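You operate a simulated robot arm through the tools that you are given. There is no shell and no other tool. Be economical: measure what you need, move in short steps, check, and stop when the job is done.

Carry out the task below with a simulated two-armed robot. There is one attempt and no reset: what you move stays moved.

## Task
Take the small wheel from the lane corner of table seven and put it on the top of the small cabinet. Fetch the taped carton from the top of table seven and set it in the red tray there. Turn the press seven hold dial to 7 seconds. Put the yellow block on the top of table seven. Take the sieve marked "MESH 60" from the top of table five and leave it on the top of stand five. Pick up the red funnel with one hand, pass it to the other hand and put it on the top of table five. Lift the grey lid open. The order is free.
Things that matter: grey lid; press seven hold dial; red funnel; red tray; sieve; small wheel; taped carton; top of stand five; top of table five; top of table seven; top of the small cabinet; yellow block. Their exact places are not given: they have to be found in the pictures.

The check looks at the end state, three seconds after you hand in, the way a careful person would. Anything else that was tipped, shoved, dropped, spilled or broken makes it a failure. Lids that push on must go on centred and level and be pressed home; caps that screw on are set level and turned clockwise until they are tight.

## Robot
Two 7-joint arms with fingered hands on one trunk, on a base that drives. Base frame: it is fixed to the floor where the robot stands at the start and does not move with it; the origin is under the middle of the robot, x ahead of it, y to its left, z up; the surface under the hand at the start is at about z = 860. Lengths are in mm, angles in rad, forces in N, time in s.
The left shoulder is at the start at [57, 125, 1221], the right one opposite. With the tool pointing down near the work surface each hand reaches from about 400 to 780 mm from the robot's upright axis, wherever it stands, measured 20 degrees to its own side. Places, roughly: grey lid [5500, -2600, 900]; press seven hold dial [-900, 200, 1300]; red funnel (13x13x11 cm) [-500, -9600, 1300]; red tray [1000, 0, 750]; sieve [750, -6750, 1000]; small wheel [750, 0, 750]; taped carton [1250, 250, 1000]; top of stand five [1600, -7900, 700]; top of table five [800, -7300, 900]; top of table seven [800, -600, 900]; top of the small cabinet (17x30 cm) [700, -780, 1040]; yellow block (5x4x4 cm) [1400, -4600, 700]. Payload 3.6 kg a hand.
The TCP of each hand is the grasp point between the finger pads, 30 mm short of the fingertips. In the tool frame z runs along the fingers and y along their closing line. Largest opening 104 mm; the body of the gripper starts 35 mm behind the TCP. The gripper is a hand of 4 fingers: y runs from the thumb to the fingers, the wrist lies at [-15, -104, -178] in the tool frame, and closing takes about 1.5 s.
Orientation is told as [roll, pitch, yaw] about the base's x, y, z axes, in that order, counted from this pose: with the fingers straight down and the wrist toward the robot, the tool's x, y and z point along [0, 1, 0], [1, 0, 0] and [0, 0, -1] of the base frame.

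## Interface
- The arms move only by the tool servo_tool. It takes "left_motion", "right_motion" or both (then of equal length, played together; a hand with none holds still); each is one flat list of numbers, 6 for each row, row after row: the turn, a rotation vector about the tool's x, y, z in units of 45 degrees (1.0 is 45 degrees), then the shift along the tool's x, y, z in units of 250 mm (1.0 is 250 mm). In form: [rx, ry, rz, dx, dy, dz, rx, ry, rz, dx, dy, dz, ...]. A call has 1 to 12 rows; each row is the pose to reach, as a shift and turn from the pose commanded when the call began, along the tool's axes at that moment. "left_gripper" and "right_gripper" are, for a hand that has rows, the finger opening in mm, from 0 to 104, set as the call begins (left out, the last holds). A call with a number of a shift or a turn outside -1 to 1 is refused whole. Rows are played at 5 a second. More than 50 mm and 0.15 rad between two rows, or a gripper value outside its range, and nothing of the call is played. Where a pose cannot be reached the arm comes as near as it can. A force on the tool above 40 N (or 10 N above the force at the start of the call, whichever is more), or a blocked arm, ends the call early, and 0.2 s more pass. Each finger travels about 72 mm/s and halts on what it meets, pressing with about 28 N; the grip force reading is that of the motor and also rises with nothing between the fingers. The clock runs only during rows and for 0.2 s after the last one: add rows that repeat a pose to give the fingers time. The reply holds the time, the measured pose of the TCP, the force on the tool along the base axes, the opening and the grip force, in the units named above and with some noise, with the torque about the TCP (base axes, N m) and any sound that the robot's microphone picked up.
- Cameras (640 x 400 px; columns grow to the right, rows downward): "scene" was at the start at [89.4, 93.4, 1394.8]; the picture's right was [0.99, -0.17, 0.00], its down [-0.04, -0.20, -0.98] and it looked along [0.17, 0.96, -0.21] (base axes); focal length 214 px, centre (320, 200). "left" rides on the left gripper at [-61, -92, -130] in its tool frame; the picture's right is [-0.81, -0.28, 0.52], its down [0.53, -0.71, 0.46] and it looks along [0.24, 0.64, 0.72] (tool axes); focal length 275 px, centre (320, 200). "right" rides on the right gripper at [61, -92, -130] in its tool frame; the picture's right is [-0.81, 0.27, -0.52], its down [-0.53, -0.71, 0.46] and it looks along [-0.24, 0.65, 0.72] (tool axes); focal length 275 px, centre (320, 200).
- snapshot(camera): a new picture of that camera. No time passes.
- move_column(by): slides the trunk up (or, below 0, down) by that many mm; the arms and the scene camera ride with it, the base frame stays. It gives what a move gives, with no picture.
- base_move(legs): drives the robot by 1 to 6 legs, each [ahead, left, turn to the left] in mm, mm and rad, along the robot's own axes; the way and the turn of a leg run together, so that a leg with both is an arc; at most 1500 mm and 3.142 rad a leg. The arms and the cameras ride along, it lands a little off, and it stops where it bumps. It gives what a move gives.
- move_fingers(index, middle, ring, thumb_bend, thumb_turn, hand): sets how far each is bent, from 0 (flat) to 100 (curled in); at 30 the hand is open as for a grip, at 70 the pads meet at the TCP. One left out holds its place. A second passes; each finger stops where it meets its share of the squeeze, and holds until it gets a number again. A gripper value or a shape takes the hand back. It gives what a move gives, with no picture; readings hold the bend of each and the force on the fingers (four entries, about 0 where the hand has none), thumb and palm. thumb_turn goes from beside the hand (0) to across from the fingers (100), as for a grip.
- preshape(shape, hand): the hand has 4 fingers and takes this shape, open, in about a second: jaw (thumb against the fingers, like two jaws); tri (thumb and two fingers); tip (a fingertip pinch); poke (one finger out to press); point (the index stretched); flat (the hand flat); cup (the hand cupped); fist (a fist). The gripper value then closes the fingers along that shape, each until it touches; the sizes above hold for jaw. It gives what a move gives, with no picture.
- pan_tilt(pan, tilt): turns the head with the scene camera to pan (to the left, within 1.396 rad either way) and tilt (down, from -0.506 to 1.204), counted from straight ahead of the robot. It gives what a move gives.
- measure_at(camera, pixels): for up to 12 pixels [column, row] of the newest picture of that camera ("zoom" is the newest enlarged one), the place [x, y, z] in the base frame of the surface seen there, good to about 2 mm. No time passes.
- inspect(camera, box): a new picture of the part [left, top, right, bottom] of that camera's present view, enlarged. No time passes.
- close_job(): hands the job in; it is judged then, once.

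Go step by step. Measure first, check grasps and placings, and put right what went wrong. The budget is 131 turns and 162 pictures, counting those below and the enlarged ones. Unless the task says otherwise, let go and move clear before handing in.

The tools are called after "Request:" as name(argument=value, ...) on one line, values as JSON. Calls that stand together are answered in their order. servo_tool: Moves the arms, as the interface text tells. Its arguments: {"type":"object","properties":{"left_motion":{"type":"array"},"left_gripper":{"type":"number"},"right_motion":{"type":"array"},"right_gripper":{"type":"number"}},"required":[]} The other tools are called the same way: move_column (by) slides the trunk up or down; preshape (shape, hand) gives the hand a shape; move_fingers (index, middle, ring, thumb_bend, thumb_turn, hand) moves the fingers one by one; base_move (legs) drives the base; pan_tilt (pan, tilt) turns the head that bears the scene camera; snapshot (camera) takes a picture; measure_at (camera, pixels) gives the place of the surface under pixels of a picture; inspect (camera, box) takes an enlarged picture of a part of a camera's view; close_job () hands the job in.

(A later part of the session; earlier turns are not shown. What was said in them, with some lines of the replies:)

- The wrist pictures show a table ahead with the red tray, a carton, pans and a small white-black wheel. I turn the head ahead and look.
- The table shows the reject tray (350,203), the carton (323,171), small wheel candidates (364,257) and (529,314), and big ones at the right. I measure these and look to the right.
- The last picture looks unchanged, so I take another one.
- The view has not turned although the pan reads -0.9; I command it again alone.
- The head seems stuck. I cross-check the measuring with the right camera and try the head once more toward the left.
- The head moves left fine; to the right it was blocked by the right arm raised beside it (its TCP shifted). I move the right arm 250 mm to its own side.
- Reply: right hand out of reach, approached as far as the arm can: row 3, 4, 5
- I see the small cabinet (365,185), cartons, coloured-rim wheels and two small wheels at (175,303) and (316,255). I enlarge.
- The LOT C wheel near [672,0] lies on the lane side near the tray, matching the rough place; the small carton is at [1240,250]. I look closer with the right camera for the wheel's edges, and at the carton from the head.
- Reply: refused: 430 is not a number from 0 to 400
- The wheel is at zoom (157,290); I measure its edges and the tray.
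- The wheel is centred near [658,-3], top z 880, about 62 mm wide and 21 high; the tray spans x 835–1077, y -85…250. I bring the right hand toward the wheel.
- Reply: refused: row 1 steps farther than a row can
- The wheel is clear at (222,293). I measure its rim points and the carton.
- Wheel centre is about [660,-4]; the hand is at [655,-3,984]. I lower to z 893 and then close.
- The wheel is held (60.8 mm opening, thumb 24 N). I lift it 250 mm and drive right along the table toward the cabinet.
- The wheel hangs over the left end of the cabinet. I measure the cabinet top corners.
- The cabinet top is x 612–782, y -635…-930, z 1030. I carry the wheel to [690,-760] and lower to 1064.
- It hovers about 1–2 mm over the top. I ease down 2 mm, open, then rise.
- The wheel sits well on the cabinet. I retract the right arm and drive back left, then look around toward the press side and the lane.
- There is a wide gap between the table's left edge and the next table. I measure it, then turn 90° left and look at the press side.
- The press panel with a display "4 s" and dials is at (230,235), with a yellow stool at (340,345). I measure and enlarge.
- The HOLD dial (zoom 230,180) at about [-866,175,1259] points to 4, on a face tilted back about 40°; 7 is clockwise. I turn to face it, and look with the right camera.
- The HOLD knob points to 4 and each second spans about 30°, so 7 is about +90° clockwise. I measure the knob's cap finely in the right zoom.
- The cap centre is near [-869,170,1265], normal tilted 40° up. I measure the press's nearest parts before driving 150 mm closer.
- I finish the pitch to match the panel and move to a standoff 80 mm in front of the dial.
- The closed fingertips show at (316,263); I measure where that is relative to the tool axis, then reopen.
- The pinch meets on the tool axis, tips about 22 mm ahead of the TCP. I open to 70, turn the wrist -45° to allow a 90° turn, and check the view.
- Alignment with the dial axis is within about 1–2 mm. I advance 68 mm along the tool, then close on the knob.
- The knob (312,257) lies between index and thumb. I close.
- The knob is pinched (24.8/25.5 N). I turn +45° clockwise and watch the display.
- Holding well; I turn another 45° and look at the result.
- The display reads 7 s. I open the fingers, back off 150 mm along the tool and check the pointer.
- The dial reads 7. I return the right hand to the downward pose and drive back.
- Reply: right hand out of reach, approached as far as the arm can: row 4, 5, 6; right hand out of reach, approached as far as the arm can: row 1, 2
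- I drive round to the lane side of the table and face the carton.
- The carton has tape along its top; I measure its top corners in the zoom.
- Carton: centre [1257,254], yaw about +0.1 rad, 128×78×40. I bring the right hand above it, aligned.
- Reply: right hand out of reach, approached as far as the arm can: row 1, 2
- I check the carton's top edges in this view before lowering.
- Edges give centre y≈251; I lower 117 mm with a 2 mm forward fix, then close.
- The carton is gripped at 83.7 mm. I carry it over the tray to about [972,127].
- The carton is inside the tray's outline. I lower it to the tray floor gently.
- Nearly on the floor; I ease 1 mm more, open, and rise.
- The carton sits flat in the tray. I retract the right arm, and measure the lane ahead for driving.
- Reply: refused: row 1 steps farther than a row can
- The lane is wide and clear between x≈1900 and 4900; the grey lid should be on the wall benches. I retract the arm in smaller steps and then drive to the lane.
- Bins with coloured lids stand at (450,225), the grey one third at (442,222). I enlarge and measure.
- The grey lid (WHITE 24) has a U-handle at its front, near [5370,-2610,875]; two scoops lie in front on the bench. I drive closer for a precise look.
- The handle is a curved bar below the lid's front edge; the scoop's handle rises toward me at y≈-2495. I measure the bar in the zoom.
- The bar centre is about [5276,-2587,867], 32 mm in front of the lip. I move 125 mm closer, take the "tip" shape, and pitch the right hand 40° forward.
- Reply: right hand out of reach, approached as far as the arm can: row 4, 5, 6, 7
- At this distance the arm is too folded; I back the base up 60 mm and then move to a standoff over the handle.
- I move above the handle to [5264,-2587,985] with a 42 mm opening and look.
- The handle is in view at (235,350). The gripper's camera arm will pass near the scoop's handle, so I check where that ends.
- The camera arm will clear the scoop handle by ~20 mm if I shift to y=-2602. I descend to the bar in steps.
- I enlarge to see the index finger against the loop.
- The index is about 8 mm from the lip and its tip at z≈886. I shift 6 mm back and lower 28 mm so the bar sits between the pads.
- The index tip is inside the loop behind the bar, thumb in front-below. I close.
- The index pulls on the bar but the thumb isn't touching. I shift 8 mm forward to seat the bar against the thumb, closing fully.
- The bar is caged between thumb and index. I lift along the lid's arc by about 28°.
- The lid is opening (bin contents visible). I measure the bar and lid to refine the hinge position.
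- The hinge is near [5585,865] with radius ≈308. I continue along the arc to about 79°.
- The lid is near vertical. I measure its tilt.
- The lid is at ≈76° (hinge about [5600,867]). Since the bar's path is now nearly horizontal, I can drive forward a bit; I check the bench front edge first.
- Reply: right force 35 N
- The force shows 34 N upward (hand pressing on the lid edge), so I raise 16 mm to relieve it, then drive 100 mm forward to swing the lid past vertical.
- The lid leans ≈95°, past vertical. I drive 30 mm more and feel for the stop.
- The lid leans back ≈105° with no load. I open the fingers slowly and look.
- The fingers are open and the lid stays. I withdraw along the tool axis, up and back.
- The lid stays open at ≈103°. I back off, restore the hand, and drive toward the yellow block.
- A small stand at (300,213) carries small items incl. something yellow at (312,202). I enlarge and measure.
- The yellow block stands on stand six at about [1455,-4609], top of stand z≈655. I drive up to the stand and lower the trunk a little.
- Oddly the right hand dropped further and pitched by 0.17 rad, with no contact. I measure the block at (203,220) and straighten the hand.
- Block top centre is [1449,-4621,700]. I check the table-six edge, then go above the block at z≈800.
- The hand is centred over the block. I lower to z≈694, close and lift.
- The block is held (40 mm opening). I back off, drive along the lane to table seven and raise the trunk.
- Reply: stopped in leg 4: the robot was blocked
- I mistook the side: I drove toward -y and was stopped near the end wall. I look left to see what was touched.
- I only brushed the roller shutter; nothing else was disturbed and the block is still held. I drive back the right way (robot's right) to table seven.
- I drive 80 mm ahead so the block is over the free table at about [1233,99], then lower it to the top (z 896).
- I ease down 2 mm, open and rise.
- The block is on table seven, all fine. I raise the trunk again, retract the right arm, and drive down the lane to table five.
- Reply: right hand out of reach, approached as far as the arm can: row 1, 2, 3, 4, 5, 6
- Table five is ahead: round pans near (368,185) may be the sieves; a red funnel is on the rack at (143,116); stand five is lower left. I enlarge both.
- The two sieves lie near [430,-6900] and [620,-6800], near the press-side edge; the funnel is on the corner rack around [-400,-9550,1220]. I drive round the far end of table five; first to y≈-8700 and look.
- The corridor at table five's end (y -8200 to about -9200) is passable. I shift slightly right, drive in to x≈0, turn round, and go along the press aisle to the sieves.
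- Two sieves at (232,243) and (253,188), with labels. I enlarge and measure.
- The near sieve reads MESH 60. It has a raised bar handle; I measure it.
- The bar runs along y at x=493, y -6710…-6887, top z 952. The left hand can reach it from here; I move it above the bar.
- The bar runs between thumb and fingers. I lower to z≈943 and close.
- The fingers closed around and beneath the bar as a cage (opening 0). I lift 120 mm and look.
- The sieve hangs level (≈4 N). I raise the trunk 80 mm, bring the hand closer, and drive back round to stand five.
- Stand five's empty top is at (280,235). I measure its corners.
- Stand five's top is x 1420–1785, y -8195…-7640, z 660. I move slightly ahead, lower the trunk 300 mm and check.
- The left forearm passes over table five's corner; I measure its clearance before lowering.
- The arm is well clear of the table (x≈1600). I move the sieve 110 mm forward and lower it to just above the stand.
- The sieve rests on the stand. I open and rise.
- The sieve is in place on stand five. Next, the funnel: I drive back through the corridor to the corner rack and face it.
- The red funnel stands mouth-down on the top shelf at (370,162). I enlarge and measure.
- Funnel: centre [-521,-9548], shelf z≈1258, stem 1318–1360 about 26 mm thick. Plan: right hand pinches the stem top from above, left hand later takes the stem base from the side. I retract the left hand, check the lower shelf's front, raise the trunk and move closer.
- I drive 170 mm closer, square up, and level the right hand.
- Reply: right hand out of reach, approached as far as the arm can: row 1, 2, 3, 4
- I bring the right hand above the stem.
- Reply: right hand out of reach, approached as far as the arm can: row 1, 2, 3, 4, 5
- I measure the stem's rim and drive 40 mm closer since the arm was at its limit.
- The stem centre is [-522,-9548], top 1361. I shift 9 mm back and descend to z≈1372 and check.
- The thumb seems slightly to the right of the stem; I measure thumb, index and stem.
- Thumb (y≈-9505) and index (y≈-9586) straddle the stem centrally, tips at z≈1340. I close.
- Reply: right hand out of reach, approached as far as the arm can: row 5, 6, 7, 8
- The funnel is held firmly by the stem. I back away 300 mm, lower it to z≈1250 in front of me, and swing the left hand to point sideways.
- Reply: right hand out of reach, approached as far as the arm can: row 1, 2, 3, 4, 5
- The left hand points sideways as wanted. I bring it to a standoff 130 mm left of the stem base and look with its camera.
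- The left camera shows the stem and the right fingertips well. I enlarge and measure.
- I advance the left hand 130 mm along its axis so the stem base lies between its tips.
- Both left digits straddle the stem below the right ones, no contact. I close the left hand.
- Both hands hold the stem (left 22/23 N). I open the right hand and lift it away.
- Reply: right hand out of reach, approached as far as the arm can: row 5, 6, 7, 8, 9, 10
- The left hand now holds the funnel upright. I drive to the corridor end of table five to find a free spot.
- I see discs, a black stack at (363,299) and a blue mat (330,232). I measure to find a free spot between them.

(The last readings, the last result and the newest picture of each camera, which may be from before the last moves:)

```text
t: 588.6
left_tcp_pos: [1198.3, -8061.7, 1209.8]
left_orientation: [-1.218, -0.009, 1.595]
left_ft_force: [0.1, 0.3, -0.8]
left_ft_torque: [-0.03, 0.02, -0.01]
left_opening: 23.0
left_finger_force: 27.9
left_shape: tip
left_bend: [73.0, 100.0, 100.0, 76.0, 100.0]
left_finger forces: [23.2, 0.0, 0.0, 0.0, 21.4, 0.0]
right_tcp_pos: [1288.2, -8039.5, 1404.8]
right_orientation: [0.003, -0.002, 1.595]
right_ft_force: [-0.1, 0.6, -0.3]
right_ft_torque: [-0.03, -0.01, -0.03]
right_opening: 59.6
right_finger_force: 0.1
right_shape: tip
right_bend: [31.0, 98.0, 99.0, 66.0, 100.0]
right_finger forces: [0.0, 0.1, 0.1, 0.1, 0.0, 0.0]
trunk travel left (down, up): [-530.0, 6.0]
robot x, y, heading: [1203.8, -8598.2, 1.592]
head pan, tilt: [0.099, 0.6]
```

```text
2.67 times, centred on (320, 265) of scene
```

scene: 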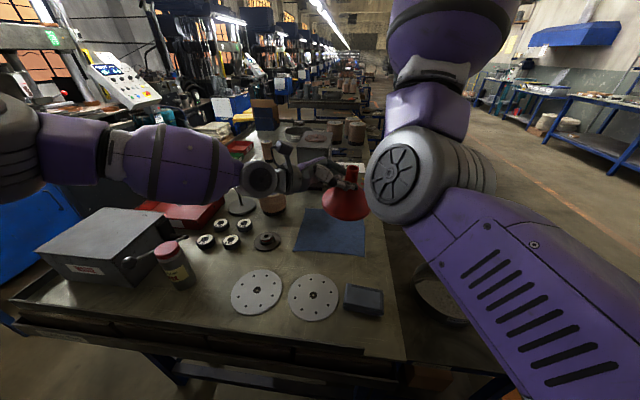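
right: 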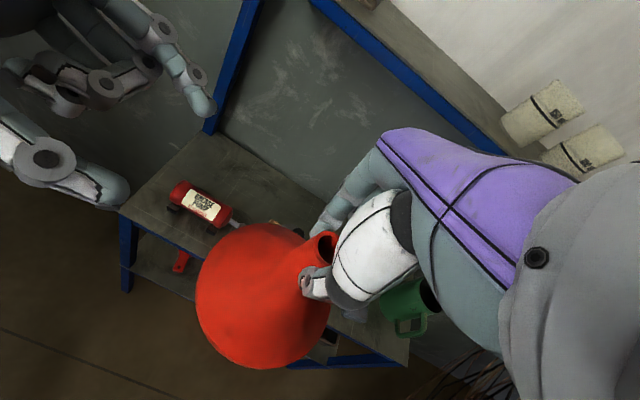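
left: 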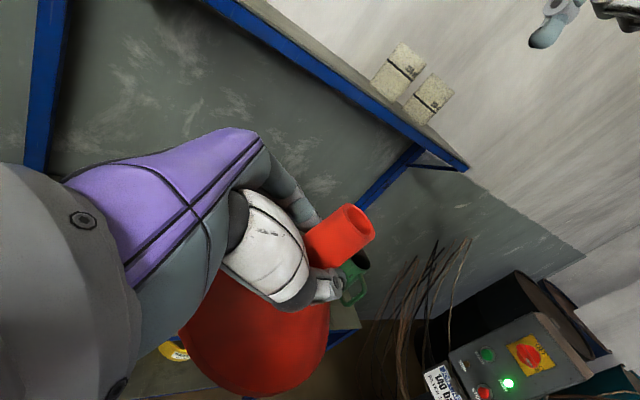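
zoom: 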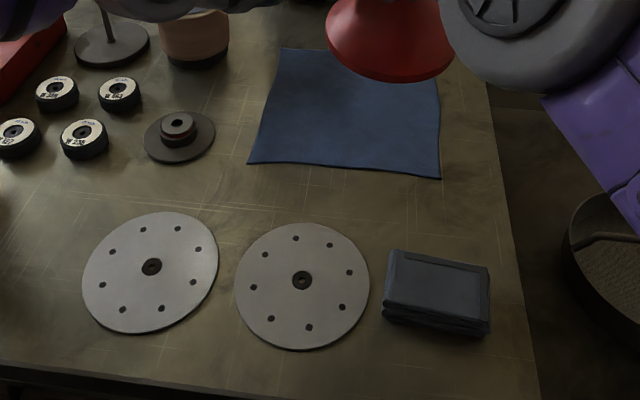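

No gap here is wide enough for the 13 cm funnel, so I go round to the lane side, where table five's front strip looked free.

Request:
base_move(legs=[[0, -1150, -0.024], [1280, 0, 0], [0, 0, 1.57]])

Request:
pan_tilt(pan=0.15, tilt=0.5)

Request:
snapshot(camera="scene")

```text
t: 608.8
left_tcp_pos: [1824.8, -7287.4, 1209.8]
left_orientation: [-1.218, -0.009, 3.131]
left_ft_force: [-0.2, -0.8, -0.5]
left_ft_torque: [-0.03, -0.03, -0.03]
left_opening: 23.0
left_finger_force: 28.2
left_shape: tip
left_bend: [73.0, 100.0, 100.0, 76.0, 100.0]
left_finger forces: [23.2, 0.0, 0.0, 0.0, 21.0, 0.1]
right_tcp_pos: [1803.9, -7195.9, 1404.2]
right_orientation: [0.003, -0.004, 3.13]
right_ft_force: [0.3, -0.4, -0.1]
right_ft_torque: [-0.01, -0.02, 0.01]
right_opening: 59.7
right_finger_force: 0.1
right_shape: tip
right_bend: [31.0, 98.0, 99.0, 66.0, 100.0]
right_finger forces: [0.1, 0.1, 0.0, 0.0, 0.1, 0.1]
trunk travel left (down, up): [-530.0, 6.0]
robot x, y, heading: [2361.2, -7304.2, 3.136]
head pan, tilt: [0.099, 0.6]
```

```text
t: 609.5
left_tcp_pos: [1824.9, -7287.3, 1211.4]
left_orientation: [-1.22, -0.009, 3.131]
left_ft_force: [0.4, -0.2, 0.1]
left_ft_torque: [-0.01, -0.02, 0.01]
left_opening: 22.9
left_finger_force: 28.1
left_shape: tip
left_bend: [73.0, 100.0, 100.0, 76.0, 100.0]
left_finger forces: [23.0, 0.1, 0.0, 0.0, 20.9, 0.1]
right_tcp_pos: [1803.9, -7195.6, 1404.5]
right_orientation: [0.004, -0.003, 3.129]
right_ft_force: [0.7, 0.5, 0.1]
right_ft_torque: [-0.01, 0.02, 0.0]
right_opening: 59.6
right_finger_force: 0.1
right_shape: tip
right_bend: [31.0, 98.0, 99.0, 66.0, 100.0]
right_finger forces: [0.1, 0.1, 0.0, 0.0, 0.0, 0.0]
trunk travel left (down, up): [-530.0, 6.0]
robot x, y, heading: [2359.4, -7299.8, 3.13]
head pan, tilt: [0.15, 0.499]
```

```text
40 pictures are left
```

scene: 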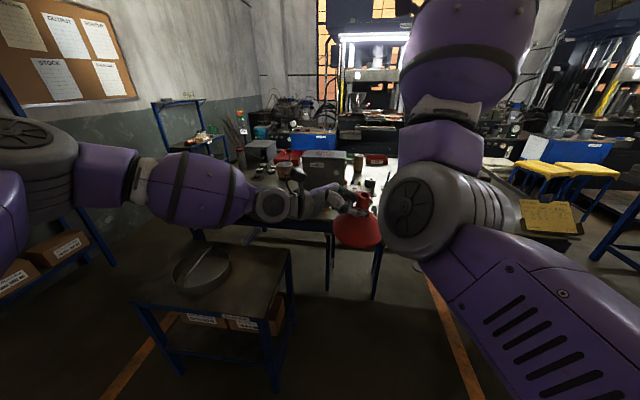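

The arms hide part of the table; I enlarge the table's lane edge near (310,205).

Request:
inspect(camera="scene", box=[220, 150, 420, 250])

Request:
measure_at(camera="zoom", pixels=[[300, 185], [330, 205], [250, 120], [220, 110], [390, 115], [345, 120], [300, 230], [420, 130], [500, 110]])

Request:
snapshot(camera="right")

```text
3.20 times, centred on (320, 200) of scene
```

zoom: 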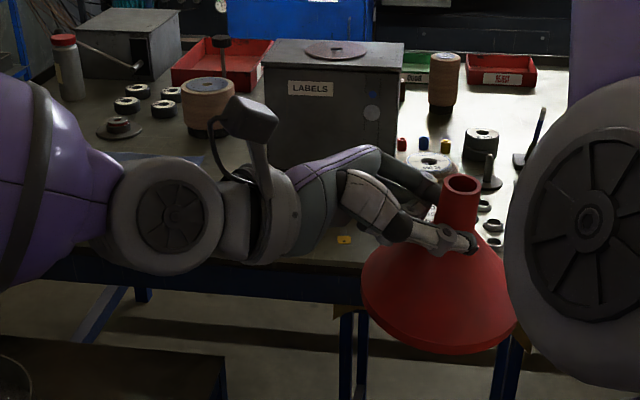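

```text
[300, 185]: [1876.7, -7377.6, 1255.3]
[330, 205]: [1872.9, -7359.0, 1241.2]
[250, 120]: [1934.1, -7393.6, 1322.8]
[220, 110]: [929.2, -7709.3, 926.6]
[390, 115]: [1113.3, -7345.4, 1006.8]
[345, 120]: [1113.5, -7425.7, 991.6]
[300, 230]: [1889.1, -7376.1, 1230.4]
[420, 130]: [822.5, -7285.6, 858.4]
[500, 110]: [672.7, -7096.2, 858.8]
```

```text
38 pictures are left
```

right: 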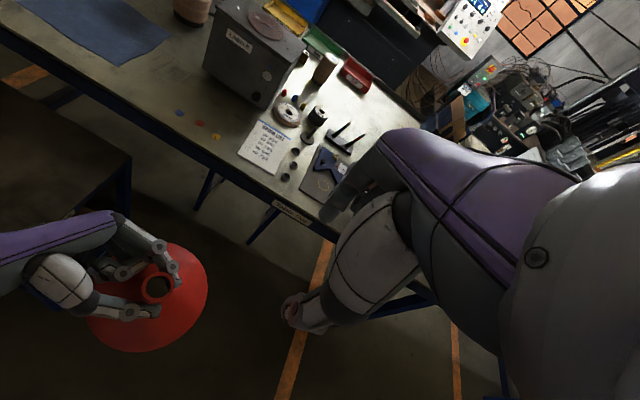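

The right camera shows a free strip between the mat, the LABELS box and small coloured bits. I measure it.

Request:
measure_at(camera="right", pixels=[[150, 75], [168, 30], [125, 65], [205, 65], [262, 108], [180, 112], [218, 135], [165, 100], [185, 85], [235, 100], [130, 85], [245, 145]])

Request:
inspect(camera="right", box=[80, 10, 300, 190])

```text
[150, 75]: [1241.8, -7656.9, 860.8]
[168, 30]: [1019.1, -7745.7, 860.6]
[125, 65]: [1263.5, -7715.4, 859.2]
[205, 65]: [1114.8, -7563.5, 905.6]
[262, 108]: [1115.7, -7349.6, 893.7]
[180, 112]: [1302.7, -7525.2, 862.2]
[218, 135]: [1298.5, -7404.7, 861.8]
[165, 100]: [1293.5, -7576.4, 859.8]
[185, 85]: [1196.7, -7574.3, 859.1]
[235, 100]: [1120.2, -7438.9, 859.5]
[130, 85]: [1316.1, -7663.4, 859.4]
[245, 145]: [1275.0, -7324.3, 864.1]
```

```text
2.22 times, centred on (190, 100) of right
```

zoom: 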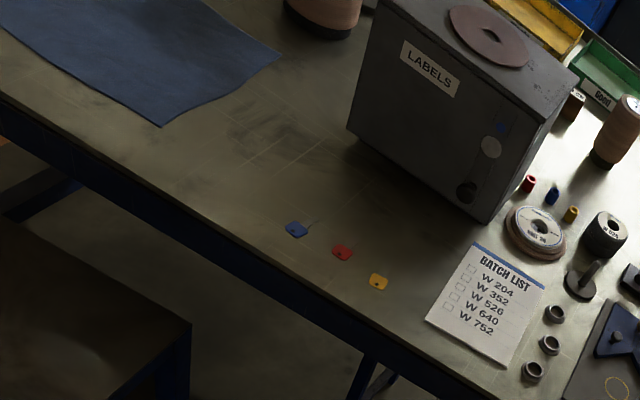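

A free spot is around [1210,-7605] (between mat edge y -7725, LABELS box and tags). I lower the trunk 120 mm here in the lane, then drive up to the table.

Request:
move_column(by=-120)

Request:
base_move(legs=[[585, 0, 0]])

Request:
servo_tool(left_motion=[0, 0, 0, 0.06, 0, -0.16, 0, 0, 0, 0.12, 0, -0.32, 0, 0, 0, 0.18, 0, -0.48, 0, 0, 0, 0.24, 0, -0.64, 0, 0, 0, 0.3, 0, -0.8, 0, 0, 0, 0.35, 0, -0.95])

Request:
snapshot(camera="left")

Request:
snapshot(camera="scene")

```text
t: 611.0
left_tcp_pos: [1825.5, -7287.6, 1090.8]
left_orientation: [-1.219, -0.01, 3.13]
left_ft_force: [0.4, -0.6, -0.5]
left_ft_torque: [-0.01, 0.01, 0.01]
left_opening: 22.6
left_finger_force: 28.4
left_shape: tip
left_bend: [73.0, 100.0, 100.0, 76.0, 100.0]
left_finger forces: [23.0, 0.1, 0.0, 0.0, 21.0, 0.0]
right_tcp_pos: [1742.4, -7194.4, 1091.6]
right_orientation: [0.003, 0.325, 3.13]
right_ft_force: [0.2, 0.0, -0.1]
right_ft_torque: [-0.01, 0.0, 0.03]
right_opening: 59.6
right_finger_force: 0.1
right_shape: tip
right_bend: [31.0, 98.0, 99.0, 66.0, 100.0]
right_finger forces: [0.1, 0.1, 0.0, 0.1, 0.0, 0.0]
trunk travel left (down, up): [-410.0, 126.0]
robot x, y, heading: [2357.5, -7302.1, 3.126]
head pan, tilt: [0.15, 0.499]
```

```text
t: 614.3
left_tcp_pos: [1244.2, -7287.9, 1090.1]
left_orientation: [-1.218, -0.007, 3.139]
left_ft_force: [-0.1, 0.1, 0.4]
left_ft_torque: [-0.01, -0.02, -0.03]
left_opening: 22.9
left_finger_force: 27.9
left_shape: tip
left_bend: [73.0, 100.0, 100.0, 76.0, 100.0]
left_finger forces: [23.1, 0.0, 0.1, 0.0, 21.0, 0.0]
right_tcp_pos: [1161.1, -7195.8, 1091.9]
right_orientation: [0.001, 0.326, 3.14]
right_ft_force: [0.0, 1.0, 0.2]
right_ft_torque: [0.01, -0.04, 0.0]
right_opening: 59.6
right_finger_force: 0.0
right_shape: tip
right_bend: [31.0, 98.0, 99.0, 66.0, 100.0]
right_finger forces: [0.0, 0.0, 0.0, 0.1, 0.1, 0.1]
trunk travel left (down, up): [-410.0, 126.0]
robot x, y, heading: [1781.8, -7295.7, 3.138]
head pan, tilt: [0.15, 0.499]
```

```text
t: 615.7
left_tcp_pos: [1245.0, -7542.0, 1089.9]
left_orientation: [-1.218, -0.006, 3.14]
left_ft_force: [-0.4, 0.1, -0.6]
left_ft_torque: [0.03, 0.0, -0.01]
left_opening: 22.4
left_finger_force: 27.8
left_shape: tip
left_bend: [73.0, 100.0, 100.0, 76.0, 100.0]
left_finger forces: [22.6, 0.1, 0.0, 0.1, 21.2, 0.1]
right_tcp_pos: [1161.0, -7196.8, 1090.5]
right_orientation: [0.003, 0.325, 3.138]
right_ft_force: [-0.5, -0.3, -0.2]
right_ft_torque: [0.0, 0.0, -0.03]
right_opening: 59.7
right_finger_force: 0.2
right_shape: tip
right_bend: [31.0, 98.0, 99.0, 66.0, 100.0]
right_finger forces: [0.1, 0.0, 0.1, 0.0, 0.0, 0.0]
trunk travel left (down, up): [-410.0, 126.0]
robot x, y, heading: [1777.1, -7294.9, 3.14]
head pan, tilt: [0.15, 0.499]
```

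```text
36 pictures are left
```

left: 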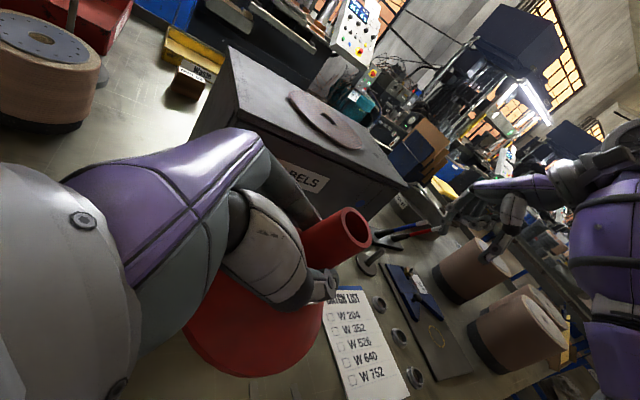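

```text
35 pictures are left
```

scene: 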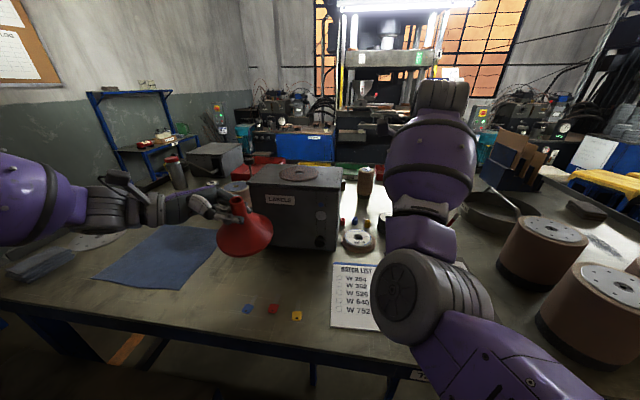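

The funnel hangs upright next to the LABELS box, over free table. I move it to [1210,-7625] and lower to about 10 mm above the table.

Request:
servo_tool(left_motion=[0, 0, 0, 0.042, 0.055, -0.115, 0, 0, 0, 0.085, 0.11, -0.23, 0, 0, 0, 0.127, 0.164, -0.346, 0, 0, 0, 0.275, 0.164, -0.292, 0, 0, 0, 0.424, 0.164, -0.237, 0, 0, 0, 0.572, 0.164, -0.183, 0, 0, 0, 0.684, 0.164, -0.142])

Request:
snapshot(camera="scene")

Request:
inspect(camera="scene", box=[100, 160, 320, 320])

Request:
measure_at(camera="zoom", pixels=[[330, 210], [330, 240], [300, 190], [370, 190], [330, 270], [250, 240]])

```text
t: 617.3
left_tcp_pos: [1201.5, -7632.7, 941.9]
left_orientation: [-1.217, -0.008, 3.141]
left_ft_force: [0.0, -0.4, -1.1]
left_ft_torque: [0.01, 0.0, 0.0]
left_opening: 22.4
left_finger_force: 28.1
left_shape: tip
left_bend: [73.0, 100.0, 100.0, 76.0, 100.0]
left_finger forces: [22.6, 0.0, 0.0, 0.1, 21.1, 0.0]
right_tcp_pos: [1161.1, -7195.9, 1090.5]
right_orientation: [0.003, 0.325, 3.139]
right_ft_force: [0.2, 0.5, 0.1]
right_ft_torque: [-0.03, -0.05, 0.01]
right_opening: 59.4
right_finger_force: 0.0
right_shape: tip
right_bend: [31.0, 98.0, 99.0, 66.0, 100.0]
right_finger forces: [0.1, 0.0, 0.1, 0.0, 0.0, 0.0]
trunk travel left (down, up): [-410.0, 126.0]
robot x, y, heading: [1780.4, -7296.5, 3.138]
head pan, tilt: [0.15, 0.499]
```

```text
34 pictures are left
```

scene: 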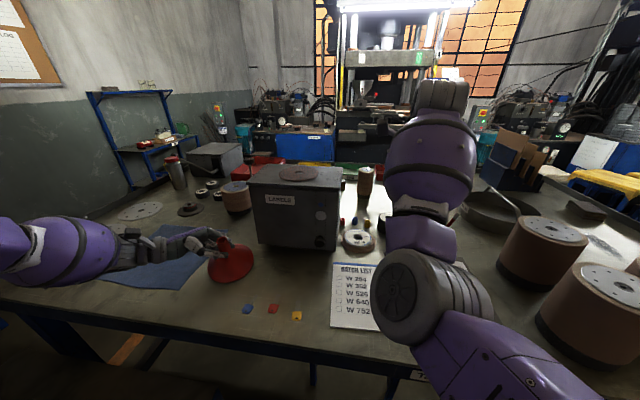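

```text
2.50 times, centred on (210, 240) of scene
```

zoom: 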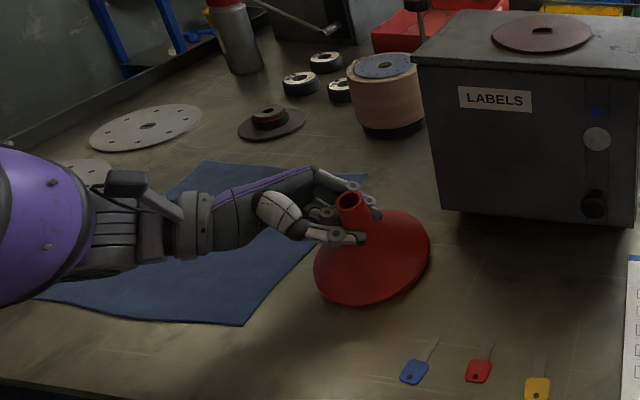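

```text
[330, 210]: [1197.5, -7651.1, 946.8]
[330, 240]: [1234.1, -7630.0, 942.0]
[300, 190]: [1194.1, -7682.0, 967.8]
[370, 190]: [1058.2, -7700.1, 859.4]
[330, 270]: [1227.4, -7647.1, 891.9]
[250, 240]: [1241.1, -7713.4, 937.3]
```

The funnel may be tilted; I measure its rim and stem to check level.

Request:
measure_at(camera="zoom", pixels=[[317, 275], [345, 300], [400, 290], [426, 255], [424, 228], [400, 212], [372, 300], [350, 195], [340, 205], [366, 208]])

```text
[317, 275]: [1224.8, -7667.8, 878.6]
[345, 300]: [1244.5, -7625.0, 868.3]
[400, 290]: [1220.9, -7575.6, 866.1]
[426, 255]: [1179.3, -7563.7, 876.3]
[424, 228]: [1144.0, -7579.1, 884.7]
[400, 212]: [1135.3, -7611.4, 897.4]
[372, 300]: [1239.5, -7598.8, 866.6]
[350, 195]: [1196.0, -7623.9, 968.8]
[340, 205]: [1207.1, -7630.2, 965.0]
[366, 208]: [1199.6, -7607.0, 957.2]
```

It leans a few degrees, front rim lowest about 6 mm above the table. I lower in small steps until it touches.

Request:
servo_tool(left_motion=[0, 0, 0, 0.011, 0, 0.004, 0, 0, 0, 0.022, 0, 0.008, 0, 0, 0, 0.032, 0, 0.012, 0, 0, 0, 0.042, 0, 0.015])

Request:
inspect(camera="scene", box=[170, 200, 290, 300])

```text
t: 618.3
left_tcp_pos: [1200.1, -7633.9, 931.4]
left_orientation: [-1.218, -0.008, 3.14]
left_ft_force: [0.2, -0.5, 2.8]
left_ft_torque: [0.07, -0.09, -0.04]
left_opening: 23.1
left_finger_force: 28.0
left_shape: tip
left_bend: [73.0, 100.0, 100.0, 77.0, 100.0]
left_finger forces: [24.5, 0.0, 0.1, 0.0, 21.4, 0.0]
right_tcp_pos: [1160.1, -7196.0, 1091.2]
right_orientation: [0.006, 0.328, 3.141]
right_ft_force: [0.1, -0.1, 0.2]
right_ft_torque: [0.01, 0.0, 0.03]
right_opening: 59.6
right_finger_force: 0.1
right_shape: tip
right_bend: [31.0, 98.0, 99.0, 66.0, 100.0]
right_finger forces: [0.1, 0.0, 0.1, 0.0, 0.1, 0.0]
trunk travel left (down, up): [-410.0, 126.0]
robot x, y, heading: [1781.8, -7299.9, 3.143]
head pan, tilt: [0.15, 0.499]
```

```text
4.00 times, centred on (230, 250) of scene
```

zoom: 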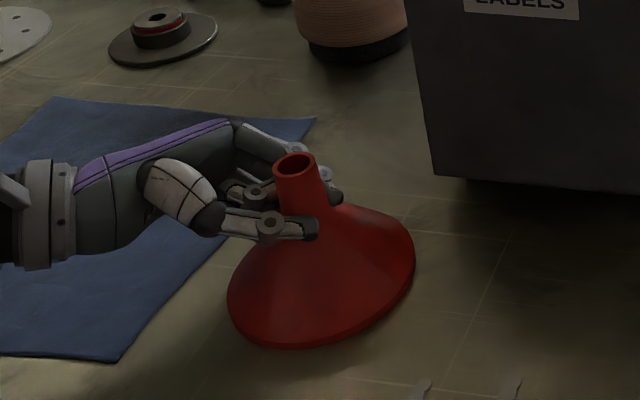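

It touches (≈3 N). I press 2 mm more, open, and withdraw along the hand's axis.

Request:
servo_tool(left_motion=[0, 0, 0, 0.004, 0, 0.0015, 0, 0, 0, 0.008, 0, 0.003, 0, 0, 0, 0.008, 0, 0.003])

Request:
servo_tool(left_gripper=60, left_motion=[0, 0, 0, 0, 0, 0, 0, 0, 0, 0, 0, 0, 0, 0, 0, 0, 0, 0, 0, 0, 0, 0, 0, 0, 0, 0, 0, 0, 0, 0])

Request:
inspect(camera="scene", box=[170, 200, 290, 300])

```text
t: 619.1
left_tcp_pos: [1199.0, -7633.7, 928.9]
left_orientation: [-1.219, -0.01, 3.139]
left_ft_force: [-2.7, -0.6, 6.3]
left_ft_torque: [0.1, -0.06, 0.01]
left_opening: 23.3
left_finger_force: 27.9
left_shape: tip
left_bend: [73.0, 100.0, 100.0, 77.0, 100.0]
left_finger forces: [25.8, 0.0, 0.1, 0.0, 21.6, 0.0]
right_tcp_pos: [1160.9, -7195.9, 1092.7]
right_orientation: [0.005, 0.324, 3.14]
right_ft_force: [0.5, -0.3, -0.6]
right_ft_torque: [-0.01, -0.01, 0.0]
right_opening: 60.0
right_finger_force: 0.0
right_shape: tip
right_bend: [31.0, 98.0, 99.0, 66.0, 100.0]
right_finger forces: [0.1, 0.0, 0.0, 0.0, 0.0, 0.0]
trunk travel left (down, up): [-410.0, 126.0]
robot x, y, heading: [1776.2, -7297.5, 3.137]
head pan, tilt: [0.15, 0.499]
```

```text
t: 620.3
left_tcp_pos: [1200.4, -7632.8, 929.3]
left_orientation: [-1.219, -0.007, 3.139]
left_ft_force: [-0.1, 0.2, -0.1]
left_ft_torque: [0.01, 0.02, 0.01]
left_opening: 59.4
left_finger_force: 0.1
left_shape: tip
left_bend: [31.0, 98.0, 99.0, 66.0, 100.0]
left_finger forces: [0.1, 0.0, 0.0, 0.0, 0.0, 0.0]
right_tcp_pos: [1161.1, -7194.8, 1091.7]
right_orientation: [0.004, 0.327, 3.141]
right_ft_force: [-0.1, 0.7, -0.4]
right_ft_torque: [-0.02, 0.03, 0.01]
right_opening: 59.8
right_finger_force: 0.0
right_shape: tip
right_bend: [31.0, 98.0, 99.0, 66.0, 100.0]
right_finger forces: [0.0, 0.0, 0.0, 0.0, 0.0, 0.0]
trunk travel left (down, up): [-410.0, 126.0]
robot x, y, heading: [1778.0, -7298.7, 3.138]
head pan, tilt: [0.15, 0.499]
```

```text
4.00 times, centred on (230, 250) of scene
```

zoom: 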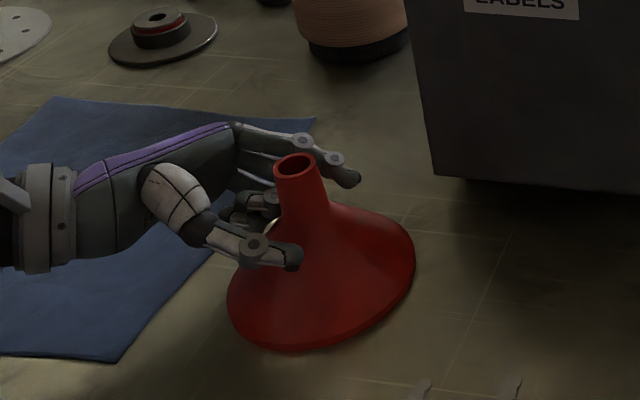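

The funnel stands by itself, level. I withdraw the left hand and back the robot off, then check.

Request:
servo_tool(left_motion=[0, 0, 0, 0, 0, -0.06, 0, 0, 0, 0, 0, -0.18, 0, 0, 0, 0, 0, -0.34, 0, 0, 0, -0.1, 0, -0.48, 0, 0, 0, -0.25, 0, -0.6, 0, 0, 0, -0.4, 0, -0.7])

Request:
base_move(legs=[[-500, 0, 0]])

Request:
snapshot(camera="scene")

Request:
inspect(camera="scene", box=[180, 150, 420, 290])

```text
t: 621.7
left_tcp_pos: [1202.6, -7761.0, 1084.1]
left_orientation: [-1.217, -0.006, 3.139]
left_ft_force: [0.6, 0.7, 0.0]
left_ft_torque: [-0.02, -0.03, -0.01]
left_opening: 59.8
left_finger_force: 0.0
left_shape: tip
left_bend: [31.0, 98.0, 99.0, 66.0, 100.0]
left_finger forces: [0.1, 0.1, 0.0, 0.1, 0.1, 0.0]
right_tcp_pos: [1160.6, -7194.8, 1090.4]
right_orientation: [0.004, 0.325, 3.14]
right_ft_force: [-0.2, 0.6, 0.0]
right_ft_torque: [-0.02, 0.01, -0.01]
right_opening: 59.6
right_finger_force: 0.2
right_shape: tip
right_bend: [31.0, 98.0, 99.0, 66.0, 100.0]
right_finger forces: [0.0, 0.1, 0.1, 0.0, 0.0, 0.1]
trunk travel left (down, up): [-410.0, 126.0]
robot x, y, heading: [1778.2, -7299.1, 3.14]
head pan, tilt: [0.15, 0.499]
```

```text
t: 624.6
left_tcp_pos: [1707.1, -7764.5, 1084.4]
left_orientation: [-1.219, -0.01, -3.138]
left_ft_force: [-0.1, 0.5, -0.1]
left_ft_torque: [0.01, 0.0, 0.06]
left_opening: 59.8
left_finger_force: 0.0
left_shape: tip
left_bend: [31.0, 98.0, 99.0, 66.0, 100.0]
left_finger forces: [0.1, 0.1, 0.0, 0.0, 0.1, 0.1]
right_tcp_pos: [1662.9, -7200.4, 1091.5]
right_orientation: [0.002, 0.326, -3.138]
right_ft_force: [0.2, 0.4, -0.3]
right_ft_torque: [0.02, 0.0, 0.01]
right_opening: 59.5
right_finger_force: 0.1
right_shape: tip
right_bend: [31.0, 98.0, 99.0, 66.0, 100.0]
right_finger forces: [0.0, 0.0, 0.0, 0.0, 0.0, 0.0]
trunk travel left (down, up): [-410.0, 126.0]
robot x, y, heading: [2281.6, -7297.8, -3.141]
head pan, tilt: [0.15, 0.499]
```

```text
30 pictures are left
```

scene: 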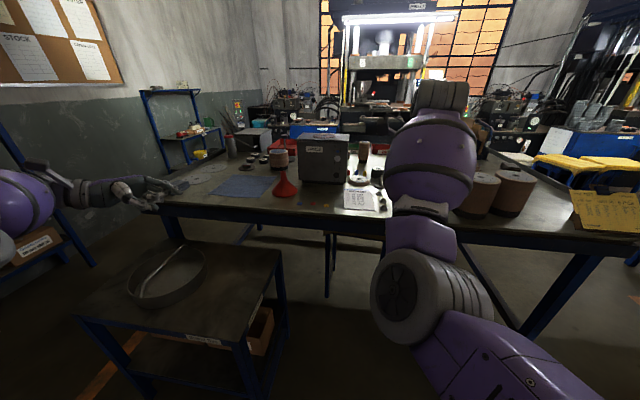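

```text
2.67 times, centred on (300, 220) of scene
```

zoom: 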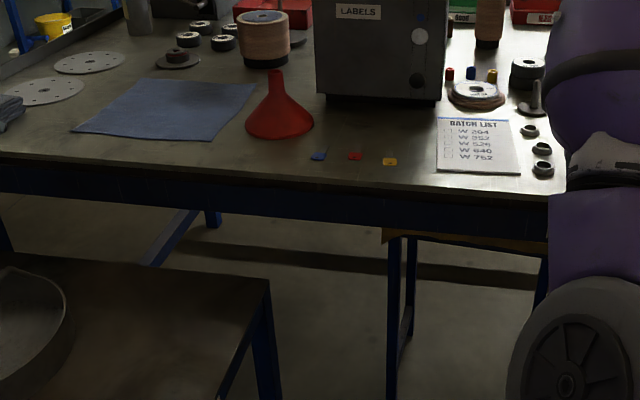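

The funnel (275,110 in the zoom) stands on table five and the sieve is on stand five. Both hands are empty and clear, so I hand the job in.

Request:
close_job()

```text
The job is handed in.
```

I finished all seven tasks and handed the job in; no check result has come back.

- **Small wheel:** I took the "LOT C" wheel to be the small wheel, since it lay closest to the place you gave. It is on the small cabinet.
- **Taped carton:** it is in the red tray.
- **Press seven hold dial:** it reads 7 s.
- **Yellow block:** it is on table seven.
- **MESH 60 sieve:** it is on stand five.
- **Red funnel:** I passed it from the right hand to the left and stood it mouth-down on table five.
- **Grey lid:** it is open, leaning back to about 103°.

On one drive I went the wrong way and brushed the roller shutter at the end wall. I saw nothing moved or damaged there.
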